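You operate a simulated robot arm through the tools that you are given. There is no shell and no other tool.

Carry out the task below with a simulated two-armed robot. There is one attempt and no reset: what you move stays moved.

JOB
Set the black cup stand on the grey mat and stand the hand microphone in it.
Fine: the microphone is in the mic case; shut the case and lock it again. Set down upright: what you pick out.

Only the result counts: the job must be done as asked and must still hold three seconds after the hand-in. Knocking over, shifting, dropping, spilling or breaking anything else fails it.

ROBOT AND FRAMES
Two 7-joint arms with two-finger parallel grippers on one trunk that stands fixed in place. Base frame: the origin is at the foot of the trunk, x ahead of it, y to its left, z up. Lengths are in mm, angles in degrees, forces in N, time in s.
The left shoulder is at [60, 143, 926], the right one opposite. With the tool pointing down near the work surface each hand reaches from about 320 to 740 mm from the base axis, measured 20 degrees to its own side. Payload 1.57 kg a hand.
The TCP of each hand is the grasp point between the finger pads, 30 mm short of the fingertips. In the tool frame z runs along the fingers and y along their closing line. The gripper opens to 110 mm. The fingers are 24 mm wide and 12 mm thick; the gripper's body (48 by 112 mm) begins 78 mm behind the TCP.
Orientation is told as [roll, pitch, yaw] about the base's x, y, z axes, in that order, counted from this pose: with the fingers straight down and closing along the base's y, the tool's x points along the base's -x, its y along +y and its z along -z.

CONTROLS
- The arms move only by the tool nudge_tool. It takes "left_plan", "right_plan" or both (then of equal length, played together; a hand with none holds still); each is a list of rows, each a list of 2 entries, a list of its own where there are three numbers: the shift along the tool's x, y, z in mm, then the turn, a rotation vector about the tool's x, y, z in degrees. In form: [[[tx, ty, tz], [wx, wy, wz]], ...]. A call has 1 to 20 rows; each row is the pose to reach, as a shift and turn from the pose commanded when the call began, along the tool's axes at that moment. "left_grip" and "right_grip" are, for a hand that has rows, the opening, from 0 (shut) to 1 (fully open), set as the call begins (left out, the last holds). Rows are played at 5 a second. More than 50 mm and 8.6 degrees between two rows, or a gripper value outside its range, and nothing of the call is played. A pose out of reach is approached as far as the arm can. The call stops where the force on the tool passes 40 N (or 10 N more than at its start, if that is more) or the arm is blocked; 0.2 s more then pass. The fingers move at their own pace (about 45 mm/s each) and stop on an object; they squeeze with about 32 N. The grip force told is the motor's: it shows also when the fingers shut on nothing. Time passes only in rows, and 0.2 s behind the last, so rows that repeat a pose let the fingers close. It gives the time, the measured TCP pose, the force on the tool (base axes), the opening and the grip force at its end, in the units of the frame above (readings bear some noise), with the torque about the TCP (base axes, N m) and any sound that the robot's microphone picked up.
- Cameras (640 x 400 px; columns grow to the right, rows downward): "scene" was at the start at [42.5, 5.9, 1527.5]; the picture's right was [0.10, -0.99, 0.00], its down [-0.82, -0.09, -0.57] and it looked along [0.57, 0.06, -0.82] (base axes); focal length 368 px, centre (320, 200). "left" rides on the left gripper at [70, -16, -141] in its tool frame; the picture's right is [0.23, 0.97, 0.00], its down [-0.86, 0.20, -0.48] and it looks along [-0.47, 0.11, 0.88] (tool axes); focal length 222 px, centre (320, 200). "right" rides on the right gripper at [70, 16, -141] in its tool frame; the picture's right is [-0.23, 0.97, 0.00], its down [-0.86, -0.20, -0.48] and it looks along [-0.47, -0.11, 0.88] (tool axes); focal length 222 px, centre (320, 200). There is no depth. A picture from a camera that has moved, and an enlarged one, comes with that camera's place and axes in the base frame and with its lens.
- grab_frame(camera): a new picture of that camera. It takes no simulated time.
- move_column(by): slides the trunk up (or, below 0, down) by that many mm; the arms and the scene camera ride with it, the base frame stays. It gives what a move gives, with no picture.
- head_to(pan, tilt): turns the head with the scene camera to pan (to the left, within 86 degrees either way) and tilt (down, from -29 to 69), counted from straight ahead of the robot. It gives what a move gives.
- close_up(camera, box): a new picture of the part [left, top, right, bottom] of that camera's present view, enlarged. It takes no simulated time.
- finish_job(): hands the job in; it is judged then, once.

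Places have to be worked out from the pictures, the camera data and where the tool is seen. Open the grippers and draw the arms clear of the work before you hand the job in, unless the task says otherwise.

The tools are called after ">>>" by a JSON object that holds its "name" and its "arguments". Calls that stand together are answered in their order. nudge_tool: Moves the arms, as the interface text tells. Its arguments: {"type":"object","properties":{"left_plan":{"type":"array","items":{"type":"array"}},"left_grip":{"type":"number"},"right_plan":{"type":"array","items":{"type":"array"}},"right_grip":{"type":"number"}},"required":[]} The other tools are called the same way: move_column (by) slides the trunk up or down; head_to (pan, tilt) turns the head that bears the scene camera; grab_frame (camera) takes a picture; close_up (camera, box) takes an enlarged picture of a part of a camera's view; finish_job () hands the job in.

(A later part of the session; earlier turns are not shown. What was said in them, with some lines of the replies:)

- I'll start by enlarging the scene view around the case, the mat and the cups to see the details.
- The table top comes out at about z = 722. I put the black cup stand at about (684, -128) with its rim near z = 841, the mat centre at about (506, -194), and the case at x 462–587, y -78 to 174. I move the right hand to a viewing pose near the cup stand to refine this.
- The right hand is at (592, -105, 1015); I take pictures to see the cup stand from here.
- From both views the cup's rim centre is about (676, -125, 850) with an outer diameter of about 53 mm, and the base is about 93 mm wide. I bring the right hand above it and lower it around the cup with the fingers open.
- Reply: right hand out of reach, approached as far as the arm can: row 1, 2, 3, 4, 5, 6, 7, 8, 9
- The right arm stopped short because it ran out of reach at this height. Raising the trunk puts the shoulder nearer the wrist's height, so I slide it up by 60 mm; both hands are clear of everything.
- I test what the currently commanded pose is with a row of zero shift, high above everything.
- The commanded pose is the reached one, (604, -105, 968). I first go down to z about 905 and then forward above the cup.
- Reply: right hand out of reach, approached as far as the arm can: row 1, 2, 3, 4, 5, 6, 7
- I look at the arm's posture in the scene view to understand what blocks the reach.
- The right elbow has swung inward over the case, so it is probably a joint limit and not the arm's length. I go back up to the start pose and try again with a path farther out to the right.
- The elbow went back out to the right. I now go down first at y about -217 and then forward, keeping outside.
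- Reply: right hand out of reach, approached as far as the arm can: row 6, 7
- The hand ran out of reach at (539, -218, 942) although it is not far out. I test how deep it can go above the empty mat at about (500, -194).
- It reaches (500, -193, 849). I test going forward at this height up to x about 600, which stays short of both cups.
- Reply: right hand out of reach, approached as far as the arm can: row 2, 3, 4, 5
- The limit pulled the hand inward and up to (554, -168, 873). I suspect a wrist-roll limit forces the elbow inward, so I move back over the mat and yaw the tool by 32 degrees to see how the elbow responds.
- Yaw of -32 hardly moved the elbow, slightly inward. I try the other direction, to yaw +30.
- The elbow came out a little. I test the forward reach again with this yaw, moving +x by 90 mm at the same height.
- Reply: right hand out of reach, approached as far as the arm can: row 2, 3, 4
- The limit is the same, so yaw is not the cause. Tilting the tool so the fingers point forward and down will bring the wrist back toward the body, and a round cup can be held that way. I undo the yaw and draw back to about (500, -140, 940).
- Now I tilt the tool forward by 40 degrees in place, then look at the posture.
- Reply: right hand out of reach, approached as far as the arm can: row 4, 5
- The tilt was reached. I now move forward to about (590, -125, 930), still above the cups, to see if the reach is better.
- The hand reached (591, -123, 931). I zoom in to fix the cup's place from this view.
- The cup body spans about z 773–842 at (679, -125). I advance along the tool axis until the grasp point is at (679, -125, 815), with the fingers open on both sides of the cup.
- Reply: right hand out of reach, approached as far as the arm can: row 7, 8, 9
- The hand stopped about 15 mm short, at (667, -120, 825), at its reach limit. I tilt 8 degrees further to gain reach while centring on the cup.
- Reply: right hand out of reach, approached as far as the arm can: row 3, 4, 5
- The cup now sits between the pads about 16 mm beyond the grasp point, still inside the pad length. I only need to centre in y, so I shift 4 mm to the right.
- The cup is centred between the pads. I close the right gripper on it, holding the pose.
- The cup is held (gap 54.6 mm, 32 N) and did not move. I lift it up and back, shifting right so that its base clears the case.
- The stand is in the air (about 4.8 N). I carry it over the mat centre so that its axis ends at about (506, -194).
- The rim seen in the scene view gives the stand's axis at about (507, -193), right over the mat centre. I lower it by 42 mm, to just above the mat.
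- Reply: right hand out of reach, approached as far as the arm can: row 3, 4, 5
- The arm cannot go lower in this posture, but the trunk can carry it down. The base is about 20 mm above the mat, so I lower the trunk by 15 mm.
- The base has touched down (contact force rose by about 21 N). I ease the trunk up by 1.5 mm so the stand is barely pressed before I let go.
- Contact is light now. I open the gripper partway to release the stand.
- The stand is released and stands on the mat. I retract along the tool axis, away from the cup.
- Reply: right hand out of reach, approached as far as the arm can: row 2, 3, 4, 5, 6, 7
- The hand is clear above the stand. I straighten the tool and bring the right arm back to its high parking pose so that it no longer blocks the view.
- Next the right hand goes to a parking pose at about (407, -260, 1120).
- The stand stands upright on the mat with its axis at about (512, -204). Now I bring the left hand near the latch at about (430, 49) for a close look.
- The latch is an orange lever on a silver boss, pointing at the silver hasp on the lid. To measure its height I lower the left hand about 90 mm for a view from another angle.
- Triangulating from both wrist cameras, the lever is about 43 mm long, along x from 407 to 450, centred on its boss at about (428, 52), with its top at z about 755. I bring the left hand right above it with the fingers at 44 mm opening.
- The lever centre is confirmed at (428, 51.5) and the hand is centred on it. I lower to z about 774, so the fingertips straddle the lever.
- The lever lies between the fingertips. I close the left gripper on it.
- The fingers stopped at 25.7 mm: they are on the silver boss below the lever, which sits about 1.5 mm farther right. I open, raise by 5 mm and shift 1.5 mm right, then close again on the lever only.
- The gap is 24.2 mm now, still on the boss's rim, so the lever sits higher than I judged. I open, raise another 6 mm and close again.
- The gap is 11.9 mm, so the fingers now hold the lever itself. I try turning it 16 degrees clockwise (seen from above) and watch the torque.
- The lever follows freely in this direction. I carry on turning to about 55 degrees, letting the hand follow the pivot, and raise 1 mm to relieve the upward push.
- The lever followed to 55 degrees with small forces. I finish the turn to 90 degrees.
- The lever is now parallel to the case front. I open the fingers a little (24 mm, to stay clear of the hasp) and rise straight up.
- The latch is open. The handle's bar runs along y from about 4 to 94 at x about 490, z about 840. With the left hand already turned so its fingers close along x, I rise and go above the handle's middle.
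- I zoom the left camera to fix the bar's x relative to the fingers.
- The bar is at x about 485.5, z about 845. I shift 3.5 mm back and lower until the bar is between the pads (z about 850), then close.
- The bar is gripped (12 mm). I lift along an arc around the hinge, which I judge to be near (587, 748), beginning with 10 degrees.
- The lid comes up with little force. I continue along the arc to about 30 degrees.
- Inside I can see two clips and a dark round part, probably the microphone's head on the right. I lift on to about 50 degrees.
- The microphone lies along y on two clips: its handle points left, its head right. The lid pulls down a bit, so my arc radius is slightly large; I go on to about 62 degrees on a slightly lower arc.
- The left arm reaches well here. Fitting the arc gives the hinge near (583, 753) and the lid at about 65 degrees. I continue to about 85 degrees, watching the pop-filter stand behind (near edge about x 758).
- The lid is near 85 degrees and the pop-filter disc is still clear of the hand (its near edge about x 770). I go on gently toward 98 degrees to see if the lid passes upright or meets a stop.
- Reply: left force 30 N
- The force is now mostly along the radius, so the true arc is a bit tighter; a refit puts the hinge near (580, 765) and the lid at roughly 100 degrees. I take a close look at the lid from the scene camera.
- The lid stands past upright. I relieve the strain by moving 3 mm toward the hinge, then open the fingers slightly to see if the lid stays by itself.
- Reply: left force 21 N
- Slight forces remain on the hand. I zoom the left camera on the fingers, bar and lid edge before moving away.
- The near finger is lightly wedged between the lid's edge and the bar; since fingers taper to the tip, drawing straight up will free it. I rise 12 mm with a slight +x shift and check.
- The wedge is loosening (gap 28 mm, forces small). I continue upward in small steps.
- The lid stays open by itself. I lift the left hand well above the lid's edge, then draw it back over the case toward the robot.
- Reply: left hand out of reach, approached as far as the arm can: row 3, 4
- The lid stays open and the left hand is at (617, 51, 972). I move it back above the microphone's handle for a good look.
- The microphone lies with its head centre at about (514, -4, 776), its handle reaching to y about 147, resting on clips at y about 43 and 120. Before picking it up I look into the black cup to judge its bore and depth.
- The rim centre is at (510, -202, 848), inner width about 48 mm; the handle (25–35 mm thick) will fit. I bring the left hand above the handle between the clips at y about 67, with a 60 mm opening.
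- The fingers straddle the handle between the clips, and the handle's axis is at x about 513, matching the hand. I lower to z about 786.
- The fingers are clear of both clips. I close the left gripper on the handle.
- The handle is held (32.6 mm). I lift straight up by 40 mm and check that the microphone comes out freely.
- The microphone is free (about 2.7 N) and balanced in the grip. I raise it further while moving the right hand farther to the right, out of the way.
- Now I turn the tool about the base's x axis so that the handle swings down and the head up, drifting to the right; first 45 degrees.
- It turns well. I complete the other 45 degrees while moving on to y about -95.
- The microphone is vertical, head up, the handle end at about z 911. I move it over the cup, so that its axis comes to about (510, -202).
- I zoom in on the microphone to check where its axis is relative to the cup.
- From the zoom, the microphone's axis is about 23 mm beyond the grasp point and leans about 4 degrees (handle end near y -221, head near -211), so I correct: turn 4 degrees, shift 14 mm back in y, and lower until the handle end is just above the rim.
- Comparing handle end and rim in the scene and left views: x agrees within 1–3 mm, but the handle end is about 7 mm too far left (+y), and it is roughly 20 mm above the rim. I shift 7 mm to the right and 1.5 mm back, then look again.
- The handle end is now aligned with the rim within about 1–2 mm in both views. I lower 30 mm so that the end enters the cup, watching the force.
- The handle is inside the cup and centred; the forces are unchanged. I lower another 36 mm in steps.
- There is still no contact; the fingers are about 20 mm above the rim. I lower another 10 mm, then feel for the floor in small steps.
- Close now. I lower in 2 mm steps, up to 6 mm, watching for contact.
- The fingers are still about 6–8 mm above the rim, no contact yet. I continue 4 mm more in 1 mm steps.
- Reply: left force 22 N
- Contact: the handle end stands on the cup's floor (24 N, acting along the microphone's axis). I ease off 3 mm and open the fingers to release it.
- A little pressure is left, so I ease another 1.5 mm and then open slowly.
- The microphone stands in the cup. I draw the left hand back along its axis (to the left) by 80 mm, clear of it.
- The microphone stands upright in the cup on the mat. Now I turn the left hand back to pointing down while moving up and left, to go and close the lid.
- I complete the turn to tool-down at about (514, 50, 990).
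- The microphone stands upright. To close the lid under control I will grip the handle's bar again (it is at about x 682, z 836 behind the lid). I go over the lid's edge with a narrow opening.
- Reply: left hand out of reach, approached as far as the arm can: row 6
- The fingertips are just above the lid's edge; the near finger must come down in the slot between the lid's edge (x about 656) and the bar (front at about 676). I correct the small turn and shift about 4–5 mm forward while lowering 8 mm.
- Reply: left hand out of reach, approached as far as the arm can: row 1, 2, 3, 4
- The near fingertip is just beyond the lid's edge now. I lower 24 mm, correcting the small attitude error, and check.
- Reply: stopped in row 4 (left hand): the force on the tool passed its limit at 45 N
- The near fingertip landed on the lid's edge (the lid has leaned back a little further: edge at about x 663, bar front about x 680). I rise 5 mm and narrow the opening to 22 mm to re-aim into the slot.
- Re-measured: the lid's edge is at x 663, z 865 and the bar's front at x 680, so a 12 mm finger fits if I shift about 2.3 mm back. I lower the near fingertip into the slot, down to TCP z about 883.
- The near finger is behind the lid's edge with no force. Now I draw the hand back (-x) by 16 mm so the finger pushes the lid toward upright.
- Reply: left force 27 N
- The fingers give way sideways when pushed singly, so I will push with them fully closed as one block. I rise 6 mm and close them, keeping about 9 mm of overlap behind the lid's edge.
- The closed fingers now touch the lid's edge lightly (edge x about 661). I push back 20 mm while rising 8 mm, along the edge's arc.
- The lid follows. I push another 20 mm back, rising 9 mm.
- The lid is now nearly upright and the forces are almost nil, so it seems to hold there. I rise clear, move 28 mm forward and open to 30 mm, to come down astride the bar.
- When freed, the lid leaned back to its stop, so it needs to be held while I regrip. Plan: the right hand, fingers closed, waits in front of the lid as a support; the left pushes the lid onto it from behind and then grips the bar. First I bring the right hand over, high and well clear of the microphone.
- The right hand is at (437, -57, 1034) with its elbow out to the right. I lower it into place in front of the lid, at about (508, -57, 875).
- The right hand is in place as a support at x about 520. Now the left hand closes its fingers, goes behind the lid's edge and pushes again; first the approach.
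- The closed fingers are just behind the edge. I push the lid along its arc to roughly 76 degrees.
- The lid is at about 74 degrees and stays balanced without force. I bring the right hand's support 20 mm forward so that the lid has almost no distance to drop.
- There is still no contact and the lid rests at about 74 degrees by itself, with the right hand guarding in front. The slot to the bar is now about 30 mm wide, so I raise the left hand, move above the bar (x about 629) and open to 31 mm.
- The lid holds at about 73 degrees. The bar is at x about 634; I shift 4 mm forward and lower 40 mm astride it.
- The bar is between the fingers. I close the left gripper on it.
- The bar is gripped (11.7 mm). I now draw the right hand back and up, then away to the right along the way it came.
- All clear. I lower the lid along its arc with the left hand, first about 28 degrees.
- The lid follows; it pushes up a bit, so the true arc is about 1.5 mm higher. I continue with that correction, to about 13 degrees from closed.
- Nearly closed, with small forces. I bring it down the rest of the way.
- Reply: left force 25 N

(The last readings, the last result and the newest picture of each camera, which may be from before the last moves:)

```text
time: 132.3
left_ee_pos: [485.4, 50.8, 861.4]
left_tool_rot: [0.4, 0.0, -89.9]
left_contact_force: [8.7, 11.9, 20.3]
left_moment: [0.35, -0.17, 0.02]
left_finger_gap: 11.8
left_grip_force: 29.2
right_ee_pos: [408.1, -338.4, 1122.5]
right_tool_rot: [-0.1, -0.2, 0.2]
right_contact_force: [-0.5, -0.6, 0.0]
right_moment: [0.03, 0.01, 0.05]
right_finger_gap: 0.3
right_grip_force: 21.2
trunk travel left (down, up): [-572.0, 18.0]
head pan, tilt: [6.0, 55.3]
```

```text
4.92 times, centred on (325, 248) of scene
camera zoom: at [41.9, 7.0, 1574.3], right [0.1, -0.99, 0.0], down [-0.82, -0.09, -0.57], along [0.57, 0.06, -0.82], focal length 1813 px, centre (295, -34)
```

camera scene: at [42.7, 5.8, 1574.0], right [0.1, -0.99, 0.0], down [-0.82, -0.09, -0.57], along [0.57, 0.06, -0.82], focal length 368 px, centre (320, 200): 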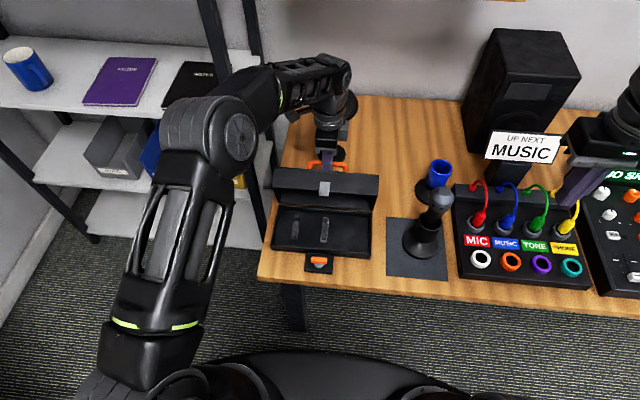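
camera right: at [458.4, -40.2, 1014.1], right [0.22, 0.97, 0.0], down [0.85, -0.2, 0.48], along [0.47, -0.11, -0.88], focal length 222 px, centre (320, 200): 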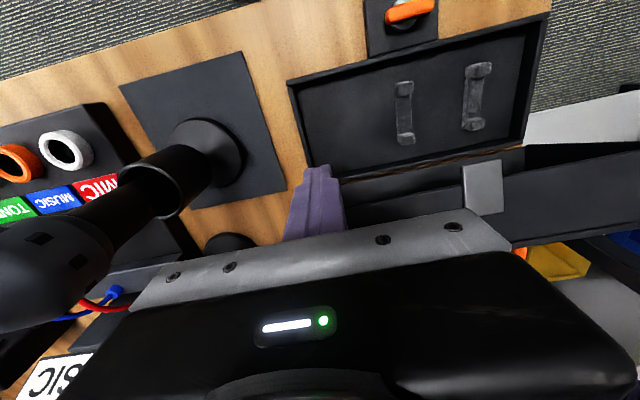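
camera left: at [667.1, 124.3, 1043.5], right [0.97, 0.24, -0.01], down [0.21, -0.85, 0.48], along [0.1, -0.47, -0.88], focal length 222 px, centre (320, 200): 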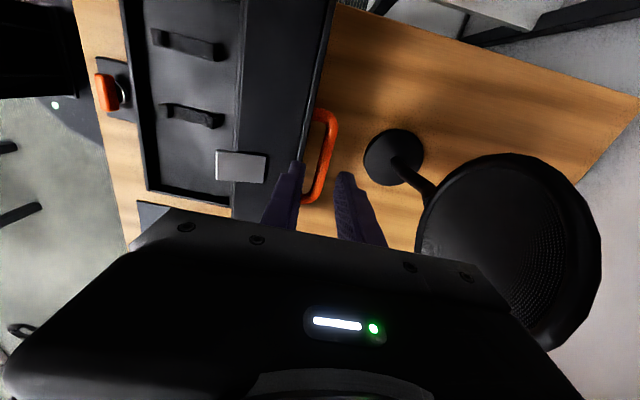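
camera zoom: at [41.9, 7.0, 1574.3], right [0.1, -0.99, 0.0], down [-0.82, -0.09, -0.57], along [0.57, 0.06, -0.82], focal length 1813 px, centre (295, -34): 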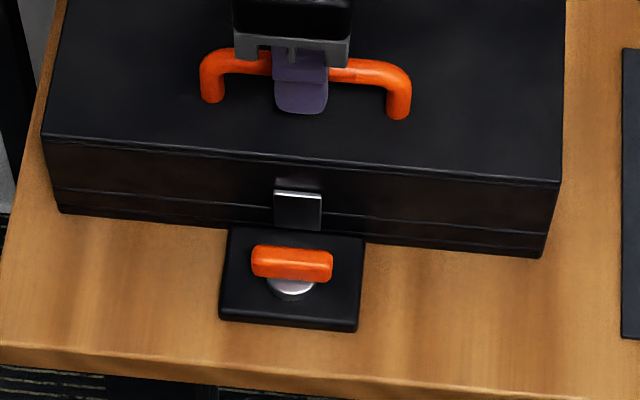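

The lid is shut (contact force 20 N). I open the fingers and rise off the handle.

>>> {"name": "nudge_tool", "arguments": {"left_plan": [[[0, 0, -1], [0, 0, 0]], [[0, 0, -1], [0, 0, 0]], [[0, 0, -1], [0, 0, 0]], [[0, 0, -1], [0, 0, 0]], [[0, 0, -15], [0, 0, 0]], [[0, 0, -40], [0, 0, 0]], [[0, 0, -75], [0, 0, 0]], [[0, 0, -75], [0, 0, 0]]], "left_grip": 0.45}}

>>> {"name": "close_up", "arguments": {"camera": "scene", "box": [260, 180, 390, 285]}}

>>> {"name": "close_up", "arguments": {"camera": "right", "box": [400, 40, 600, 180]}}

```text
time: 134.2
left_ee_pos: [484.5, 51.3, 933.9]
left_tool_rot: [0.1, -0.1, -90.1]
left_contact_force: [0.5, 0.3, -0.1]
left_moment: [0.02, 0.02, 0.01]
left_finger_gap: 49.5
left_grip_force: 0.1
right_ee_pos: [409.6, -338.6, 1121.5]
right_tool_rot: [0.1, -0.1, 0.2]
right_contact_force: [-1.0, -0.3, -0.5]
right_moment: [-0.01, -0.01, 0.01]
right_finger_gap: 0.2
right_grip_force: 21.8
trunk travel left (down, up): [-572.0, 18.0]
head pan, tilt: [6.0, 55.3]
```

```text
3.81 times, centred on (325, 232) of scene
camera zoom: at [42.9, 5.8, 1574.0], right [0.1, -0.99, 0.0], down [-0.82, -0.09, -0.57], along [0.57, 0.06, -0.82], focal length 1403 px, centre (301, 76)
```

zoom: 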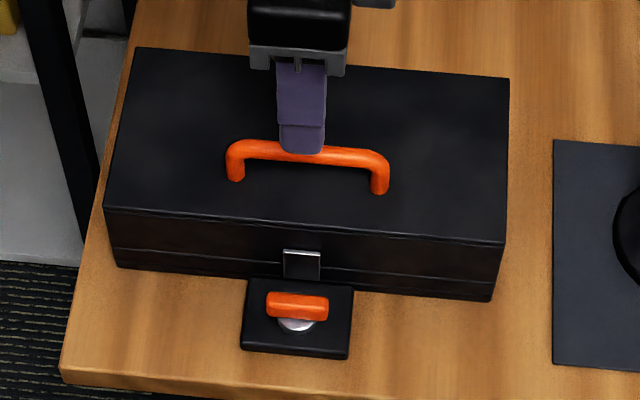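

```text
2.86 times, centred on (500, 110) of right
camera zoom: at [339.1, -323.6, 1261.3], right [0.22, 0.97, 0.0], down [0.85, -0.2, 0.48], along [0.47, -0.11, -0.88], focal length 635 px, centre (-194, 457)
```

zoom: 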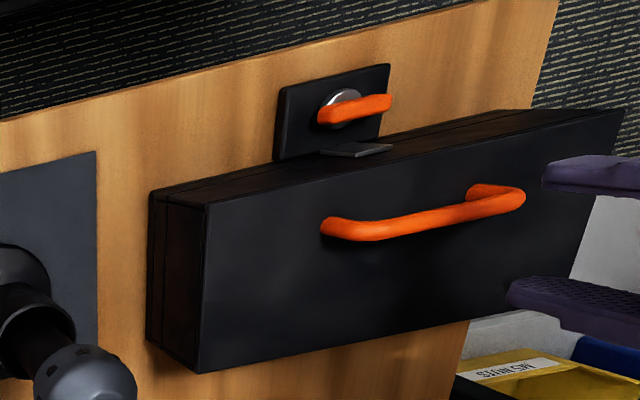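

The lid is fully shut again. Now the latch: I bring the left hand above the lever (about (424.5, 47.5)) with a 24 mm opening.

>>> {"name": "nudge_tool", "arguments": {"left_plan": [[[-1, -15, 5], [0, 0, 0]], [[-2, -35, 20], [0, 0, 0]], [[-3, -52, 45], [0, 0, 0]], [[-3.5, -60, 75], [0, 0, 0]], [[-3.5, -60, 105], [0, 0, 0]], [[-3.5, -60, 120], [0, 0, 0]], [[-3.5, -60, 120], [0, 0, 0]]], "left_grip": 0.22}}

>>> {"name": "close_up", "arguments": {"camera": "left", "box": [250, 100, 390, 230]}}

>>> {"name": "close_up", "arguments": {"camera": "scene", "box": [270, 210, 370, 290]}}

```text
time: 135.8
left_ee_pos: [421.3, 44.7, 814.8]
left_tool_rot: [0.1, 0.0, -90.0]
left_contact_force: [-0.2, 1.2, 0.2]
left_moment: [0.0, -0.01, -0.01]
left_finger_gap: 24.3
left_grip_force: 0.2
right_ee_pos: [410.3, -339.1, 1121.0]
right_tool_rot: [0.1, -0.1, 0.2]
right_contact_force: [-0.5, 0.8, 0.4]
right_moment: [0.02, -0.01, -0.03]
right_finger_gap: 0.0
right_grip_force: 21.4
trunk travel left (down, up): [-572.0, 18.0]
head pan, tilt: [6.0, 55.3]
```

```text
3.08 times, centred on (320, 165) of left
camera zoom: at [406.9, 115.7, 955.4], right [0.97, 0.23, 0.0], down [0.2, -0.86, 0.48], along [0.11, -0.47, -0.88], focal length 684 px, centre (320, 308)
```

zoom: 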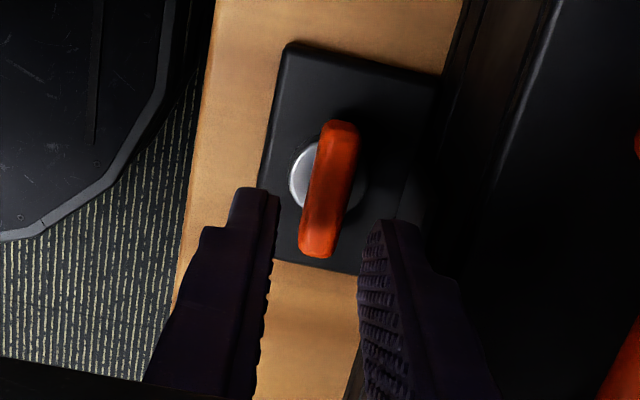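

```text
5.00 times, centred on (320, 250) of scene
camera zoom: at [42.5, 5.8, 1574.0], right [0.1, -0.99, 0.0], down [-0.82, -0.09, -0.57], along [0.57, 0.06, -0.82], focal length 1841 px, centre (320, -50)
```

zoom: 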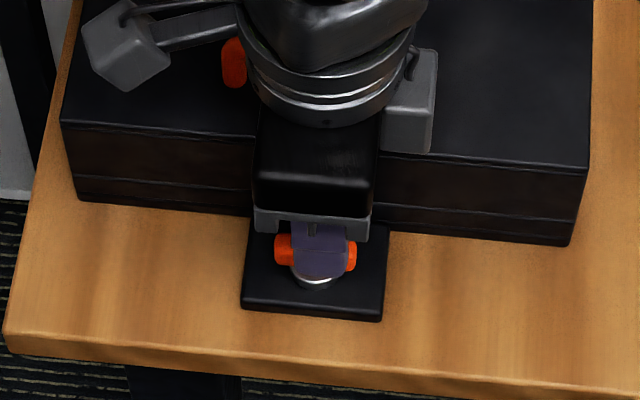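

The lever's centre is at about (425, 51). I shift 2.5 mm forward and 5 mm left while lowering to z about 786, then close on the lever.

>>> {"name": "nudge_tool", "arguments": {"left_plan": [[[2.5, 1.2, 5], [0, 0, 0]], [[5, 2.5, 12], [0, 0, 0]], [[5, 2.5, 20], [0, 0, 0]], [[5, 2.5, 26], [0, 0, 0]], [[5, 2.5, 29], [0, 0, 0]], [[5, 2.5, 29], [0, 0, 0]]]}}

>>> {"name": "nudge_tool", "arguments": {"left_plan": [[[0, 0, 0], [0, 0, 0]], [[0, 0, 0], [0, 0, 0]], [[0, 0, 0], [0, 0, 0]]], "left_grip": 0.0}}

>>> {"name": "close_up", "arguments": {"camera": "left", "box": [250, 100, 390, 230]}}

```text
time: 137.2
left_ee_pos: [424.7, 51.9, 785.5]
left_tool_rot: [0.0, 0.0, -90.1]
left_contact_force: [-1.8, -0.3, 0.8]
left_moment: [0.03, -0.04, 0.01]
left_finger_gap: 22.8
left_grip_force: 0.0
right_ee_pos: [409.5, -339.8, 1121.9]
right_tool_rot: [0.0, -0.1, 0.3]
right_contact_force: [0.3, -0.1, -0.4]
right_moment: [-0.01, 0.01, -0.01]
right_finger_gap: 0.2
right_grip_force: 21.2
trunk travel left (down, up): [-572.0, 18.0]
head pan, tilt: [6.0, 55.3]
```

```text
time: 137.9
left_ee_pos: [425.2, 51.3, 785.8]
left_tool_rot: [0.0, 0.2, -90.2]
left_contact_force: [-4.6, -0.7, -2.4]
left_moment: [0.1, 0.16, 0.02]
left_finger_gap: 11.9
left_grip_force: 29.4
right_ee_pos: [407.5, -339.2, 1122.4]
right_tool_rot: [0.1, -0.1, 0.2]
right_contact_force: [-0.3, -0.5, -0.5]
right_moment: [0.0, -0.02, 0.02]
right_finger_gap: 0.0
right_grip_force: 21.2
trunk travel left (down, up): [-572.0, 18.0]
head pan, tilt: [6.0, 55.3]
```

```text
3.08 times, centred on (320, 165) of left
camera zoom: at [408.8, 122.0, 926.0], right [0.97, 0.23, 0.0], down [0.2, -0.86, 0.48], along [0.11, -0.47, -0.88], focal length 684 px, centre (320, 308)
```

zoom: 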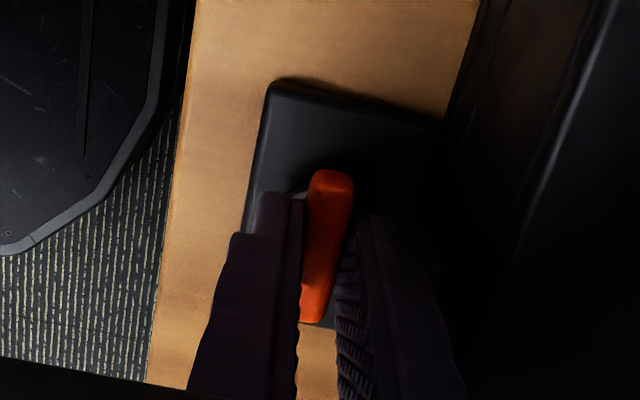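

The lever is held (11.9 mm). I turn it back 90 degrees counter-clockwise, first 45.

>>> {"name": "nudge_tool", "arguments": {"left_plan": [[[0, 0, 0], [0, 0, -7.5]], [[0, 0, 0], [0, 0, -15]], [[0, 0, 0], [0, 0, -22.5]], [[0, 0, 0], [0, 0, -30]], [[0, 0, 0], [0, 0, -37.5]], [[0, 0, 0], [0, 0, -45]], [[0, 0, 0], [0, 0, -45]]]}}

>>> {"name": "close_up", "arguments": {"camera": "left", "box": [250, 100, 390, 230]}}

```text
time: 139.6
left_ee_pos: [424.4, 51.7, 785.4]
left_tool_rot: [0.0, -0.1, -44.9]
left_contact_force: [-16.5, -2.2, 7.0]
left_moment: [0.42, 1.0, -0.01]
left_finger_gap: 11.8
left_grip_force: 29.4
right_ee_pos: [408.7, -339.4, 1121.9]
right_tool_rot: [0.1, -0.3, 0.2]
right_contact_force: [0.6, 0.4, 0.8]
right_moment: [0.01, -0.01, 0.02]
right_finger_gap: 0.3
right_grip_force: 21.1
trunk travel left (down, up): [-572.0, 18.0]
head pan, tilt: [6.0, 55.3]
```

```text
3.08 times, centred on (320, 165) of left
camera zoom: at [362.9, 89.4, 925.9], right [0.53, 0.85, 0.0], down [0.75, -0.46, 0.48], along [0.41, -0.25, -0.88], focal length 684 px, centre (320, 308)
```

zoom: 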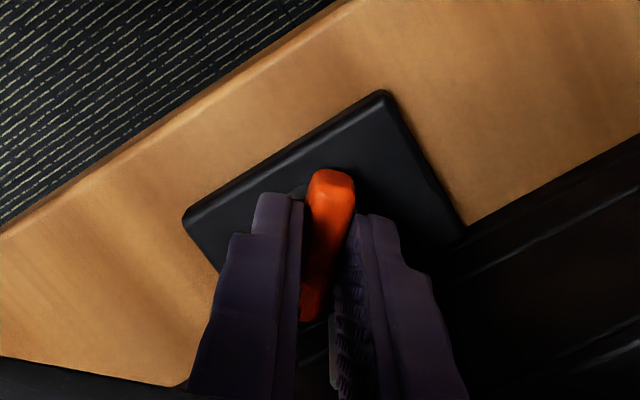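

The lever turned half-way; a sideways force of 16 N shows my centre is about 1–2 mm off, so I shift 1.5 mm back while turning the remaining 45 degrees.

>>> {"name": "nudge_tool", "arguments": {"left_plan": [[[0.6, -0.6, 0], [0, 0, -7.5]], [[1.1, -1.1, 0], [0, 0, -15]], [[1.1, -1.1, 0], [0, 0, -22.5]], [[1.1, -1.1, 0], [0, 0, -30]], [[1.1, -1.1, 0], [0, 0, -37.5]], [[1.1, -1.1, 0], [0, 0, -45]], [[1.1, -1.1, 0], [0, 0, -45]]]}}

>>> {"name": "close_up", "arguments": {"camera": "left", "box": [250, 100, 390, 230]}}

>>> {"name": "close_up", "arguments": {"camera": "right", "box": [400, 40, 600, 180]}}

```text
time: 141.2
left_ee_pos: [424.3, 50.1, 785.3]
left_tool_rot: [0.0, -0.1, 0.0]
left_contact_force: [-15.0, -15.2, -7.0]
left_moment: [-0.37, -0.28, -0.02]
left_finger_gap: 12.1
left_grip_force: 29.5
right_ee_pos: [408.3, -341.0, 1121.7]
right_tool_rot: [0.1, -0.2, 0.2]
right_contact_force: [0.5, 0.0, 0.4]
right_moment: [-0.01, 0.02, 0.01]
right_finger_gap: 0.0
right_grip_force: 21.1
trunk travel left (down, up): [-572.0, 18.0]
head pan, tilt: [6.0, 55.3]
```

```text
3.08 times, centred on (320, 165) of left
camera zoom: at [353.4, 34.5, 925.7], right [-0.23, 0.97, 0.0], down [0.85, 0.2, 0.48], along [0.47, 0.11, -0.88], focal length 684 px, centre (320, 308)
```

zoom: 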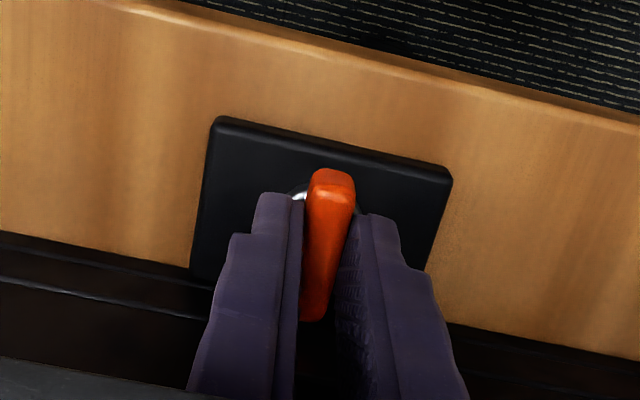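

```text
2.86 times, centred on (500, 110) of right
camera zoom: at [337.7, -325.0, 1261.3], right [0.22, 0.97, 0.0], down [0.85, -0.2, 0.48], along [0.47, -0.11, -0.88], focal length 635 px, centre (-194, 457)
```

zoom: 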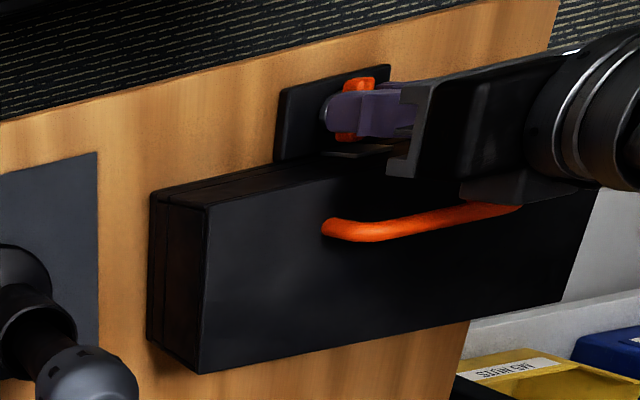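

The lever points at the hasp again. I release it, opening to 24 mm, and rise straight up to check.

>>> {"name": "nudge_tool", "arguments": {"left_plan": [[[0, 0, 0], [0, 0, 0]], [[0, 0, 0], [0, 0, 0]], [[0, 0, -8], [0, 0, 0]], [[0, 0, -22], [0, 0, 0]], [[0, 0, -22], [0, 0, 0]]], "left_grip": 0.3}}

>>> {"name": "close_up", "arguments": {"camera": "left", "box": [240, 120, 400, 240]}}

>>> {"name": "close_up", "arguments": {"camera": "scene", "box": [270, 210, 370, 290]}}

```text
time: 142.3
left_ee_pos: [423.4, 52.2, 808.4]
left_tool_rot: [0.0, 0.0, 0.0]
left_contact_force: [-0.5, 0.2, -0.9]
left_moment: [-0.01, -0.01, 0.04]
left_finger_gap: 33.0
left_grip_force: 0.2
right_ee_pos: [408.8, -339.7, 1121.9]
right_tool_rot: [0.2, 0.0, 0.3]
right_contact_force: [0.3, 0.4, -0.6]
right_moment: [0.0, 0.0, -0.01]
right_finger_gap: 0.2
right_grip_force: 21.6
trunk travel left (down, up): [-572.0, 18.0]
head pan, tilt: [6.0, 55.3]
```

```text
3.33 times, centred on (320, 180) of left
camera zoom: at [353.6, 36.6, 948.7], right [-0.23, 0.97, 0.0], down [0.85, 0.2, 0.48], along [0.47, 0.11, -0.88], focal length 740 px, centre (320, 267)
```

zoom: 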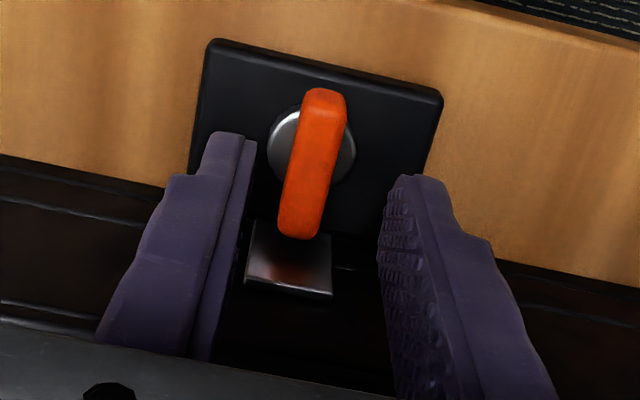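

```text
5.00 times, centred on (320, 250) of scene
camera zoom: at [42.6, 5.7, 1574.0], right [0.1, -0.99, 0.0], down [-0.82, -0.09, -0.57], along [0.57, 0.06, -0.82], focal length 1841 px, centre (320, -50)
```

zoom: 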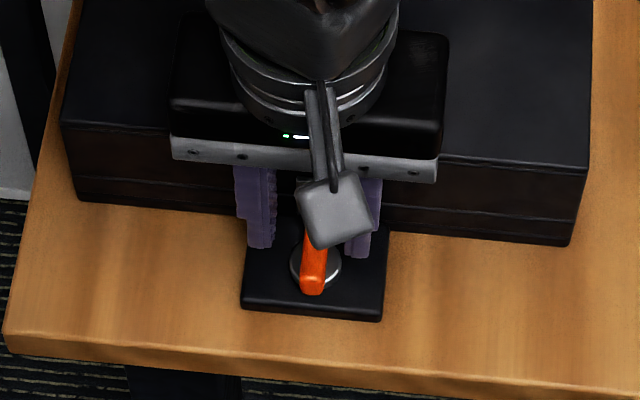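

The lever lies exactly as at the start (same direction within about a degree), over the hasp. I raise the left hand and draw it away to its starting area, opening both grippers.

>>> {"name": "nudge_tool", "arguments": {"left_plan": [[[0, 0, -30], [0, 0, 0]], [[0, 0, -70], [0, 0, 0]], [[0, 5, -115], [0, 0, 0]], [[-5, 25, -155], [0, 0, 0]], [[-15, 50, -195], [0, 0, 0]], [[-25, 80, -235], [0, 0, 0]], [[-35, 110, -275], [0, 0, 0]], [[-40, 130, -310], [0, 0, 0]], [[-40, 130, -310], [0, 0, 0]]], "left_grip": 1.0, "right_plan": [[[0, 0, 0], [0, 0, 0]], [[0, 0, 0], [0, 0, 0]], [[0, 0, 0], [0, 0, 0]], [[0, 0, 0], [0, 0, 0]], [[0, 0, 0], [0, 0, 0]], [[0, 0, 0], [0, 0, 0]], [[0, 0, 0], [0, 0, 0]], [[0, 0, 0], [0, 0, 0]], [[0, 0, 0], [0, 0, 0]]], "right_grip": 1.0}}

>>> {"name": "grab_frame", "arguments": {"camera": "scene"}}

>>> {"name": "close_up", "arguments": {"camera": "scene", "box": [260, 150, 480, 290]}}

>>> {"name": "close_up", "arguments": {"camera": "right", "box": [280, 40, 600, 240]}}

```text
refused: row 6 steps farther than a row can; nothing moved
```

```text
taken
camera scene: at [42.6, 5.7, 1574.0], right [0.1, -0.99, 0.0], down [-0.82, -0.09, -0.57], along [0.57, 0.06, -0.82], focal length 368 px, centre (320, 200)
```

scene: 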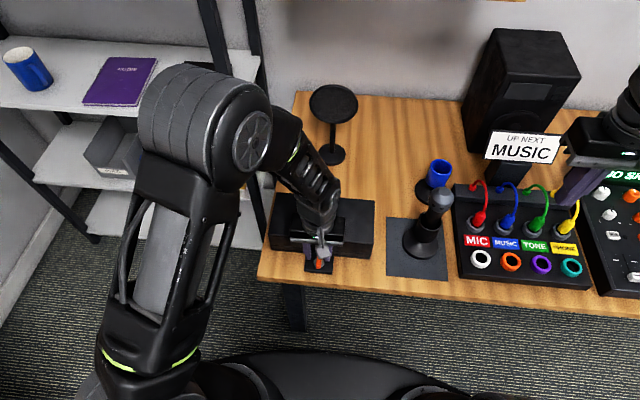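

```text
2.86 times, centred on (370, 220) of scene
camera zoom: at [42.6, 5.7, 1574.0], right [0.1, -0.99, 0.0], down [-0.82, -0.09, -0.57], along [0.57, 0.06, -0.82], focal length 1052 px, centre (177, 143)
```

zoom: 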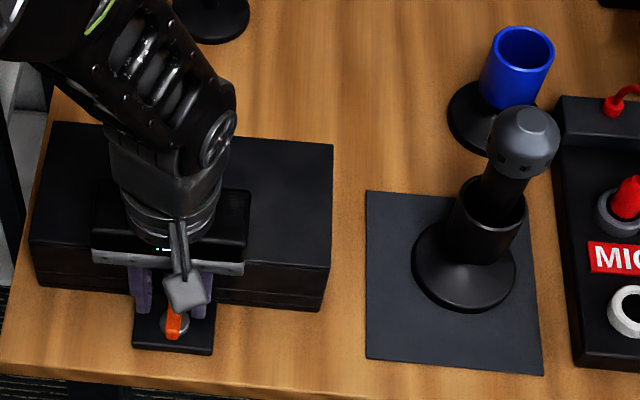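

```text
2.00 times, centred on (440, 140) of right
camera zoom: at [338.9, -323.6, 1261.4], right [0.22, 0.97, 0.0], down [0.85, -0.2, 0.48], along [0.47, -0.11, -0.88], focal length 444 px, centre (80, 320)
```

zoom: 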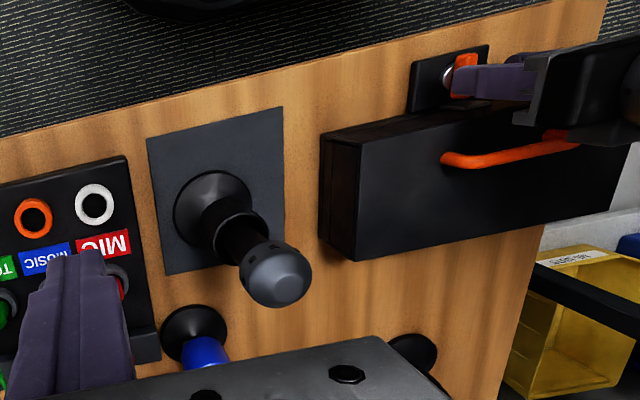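

One row's step was slightly too long; nothing moved. I repeat the withdrawal with smaller steps.

>>> {"name": "nudge_tool", "arguments": {"left_plan": [[[0, 0, -30], [0, 0, 0]], [[0, 0, -65], [0, 0, 0]], [[0, 3, -100], [0, 0, 0]], [[-3, 15, -135], [0, 0, 0]], [[-8, 35, -165], [0, 0, 0]], [[-15, 60, -195], [0, 0, 0]], [[-22, 85, -225], [0, 0, 0]], [[-30, 108, -255], [0, 0, 0]], [[-40, 128, -285], [0, 0, 0]], [[-40, 128, -285], [0, 0, 0]]], "left_grip": 1.0, "right_plan": [[[0, 0, 0], [0, 0, 0]], [[0, 0, 0], [0, 0, 0]], [[0, 0, 0], [0, 0, 0]], [[0, 0, 0], [0, 0, 0]], [[0, 0, 0], [0, 0, 0]], [[0, 0, 0], [0, 0, 0]], [[0, 0, 0], [0, 0, 0]], [[0, 0, 0], [0, 0, 0]], [[0, 0, 0], [0, 0, 0]], [[0, 0, 0], [0, 0, 0]]], "right_grip": 1.0}}

>>> {"name": "grab_frame", "arguments": {"camera": "scene"}}

>>> {"name": "close_up", "arguments": {"camera": "scene", "box": [260, 150, 480, 290]}}

>>> {"name": "close_up", "arguments": {"camera": "right", "box": [280, 40, 600, 240]}}

>>> {"name": "grab_frame", "arguments": {"camera": "left"}}

```text
time: 144.6
left_ee_pos: [461.6, 177.9, 1093.5]
left_tool_rot: [0.0, -0.1, -0.1]
left_contact_force: [-0.3, 0.0, 0.1]
left_moment: [0.03, -0.01, -0.01]
left_finger_gap: 109.8
left_grip_force: 0.0
right_ee_pos: [409.5, -339.5, 1121.9]
right_tool_rot: [0.1, -0.1, 0.2]
right_contact_force: [-0.2, -0.4, 0.7]
right_moment: [0.01, -0.03, 0.0]
right_finger_gap: 109.9
right_grip_force: 0.0
trunk travel left (down, up): [-572.0, 18.0]
head pan, tilt: [6.0, 55.3]
```

```text
taken
camera scene: at [42.5, 5.7, 1574.0], right [0.1, -0.99, 0.0], down [-0.82, -0.09, -0.57], along [0.57, 0.06, -0.82], focal length 368 px, centre (320, 200)
```

scene: 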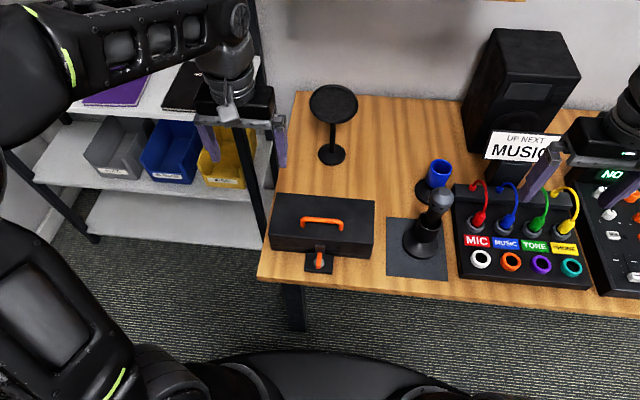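

```text
2.86 times, centred on (370, 220) of scene
camera zoom: at [42.5, 5.7, 1574.0], right [0.1, -0.99, 0.0], down [-0.82, -0.09, -0.57], along [0.57, 0.06, -0.82], focal length 1052 px, centre (177, 143)
```

zoom: 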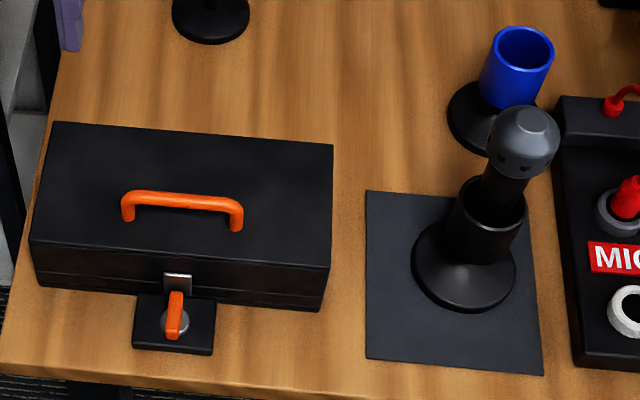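

```text
2.00 times, centred on (440, 140) of right
camera zoom: at [338.8, -323.6, 1261.5], right [0.22, 0.97, 0.0], down [0.85, -0.2, 0.48], along [0.47, -0.11, -0.88], focal length 444 px, centre (80, 320)
```

zoom: 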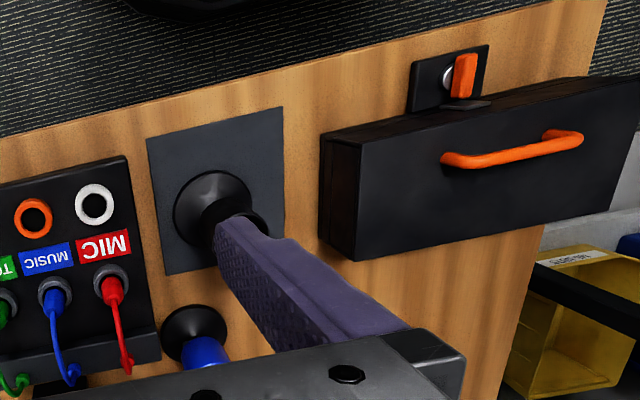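

```text
taken
camera left: at [391.9, 162.9, 1233.6], right [-0.23, 0.97, 0.0], down [0.85, 0.2, 0.48], along [0.47, 0.11, -0.88], focal length 222 px, centre (320, 200)
```

left: 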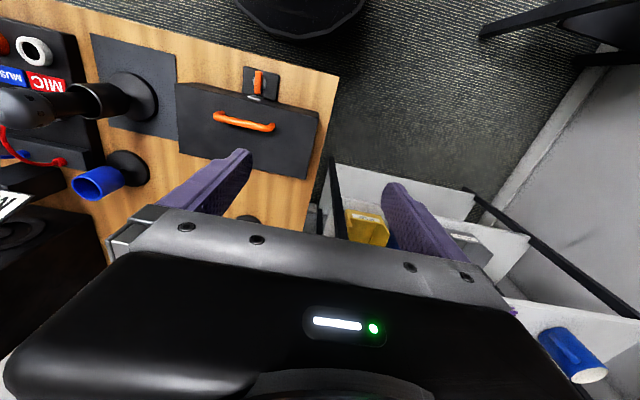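

Everything is in place: the stand is on the mat, the microphone stands upright in it, and the case is shut with its lever over the hasp as at the start. Both arms are clear with the grippers open, so I hand the job in.

>>> {"name": "finish_job", "arguments": {}}

```text
The job is handed in.
```

The job is handed in. The black cup stand is on the grey mat, and the hand microphone stands upright in it with its head up.

The mic case is shut, and its orange lever is back over the hasp at the same angle as when I started. I didn't tug the lid to test the lock.

The camera views show nothing else moved or knocked over. Both grippers are open and the arms are drawn clear.
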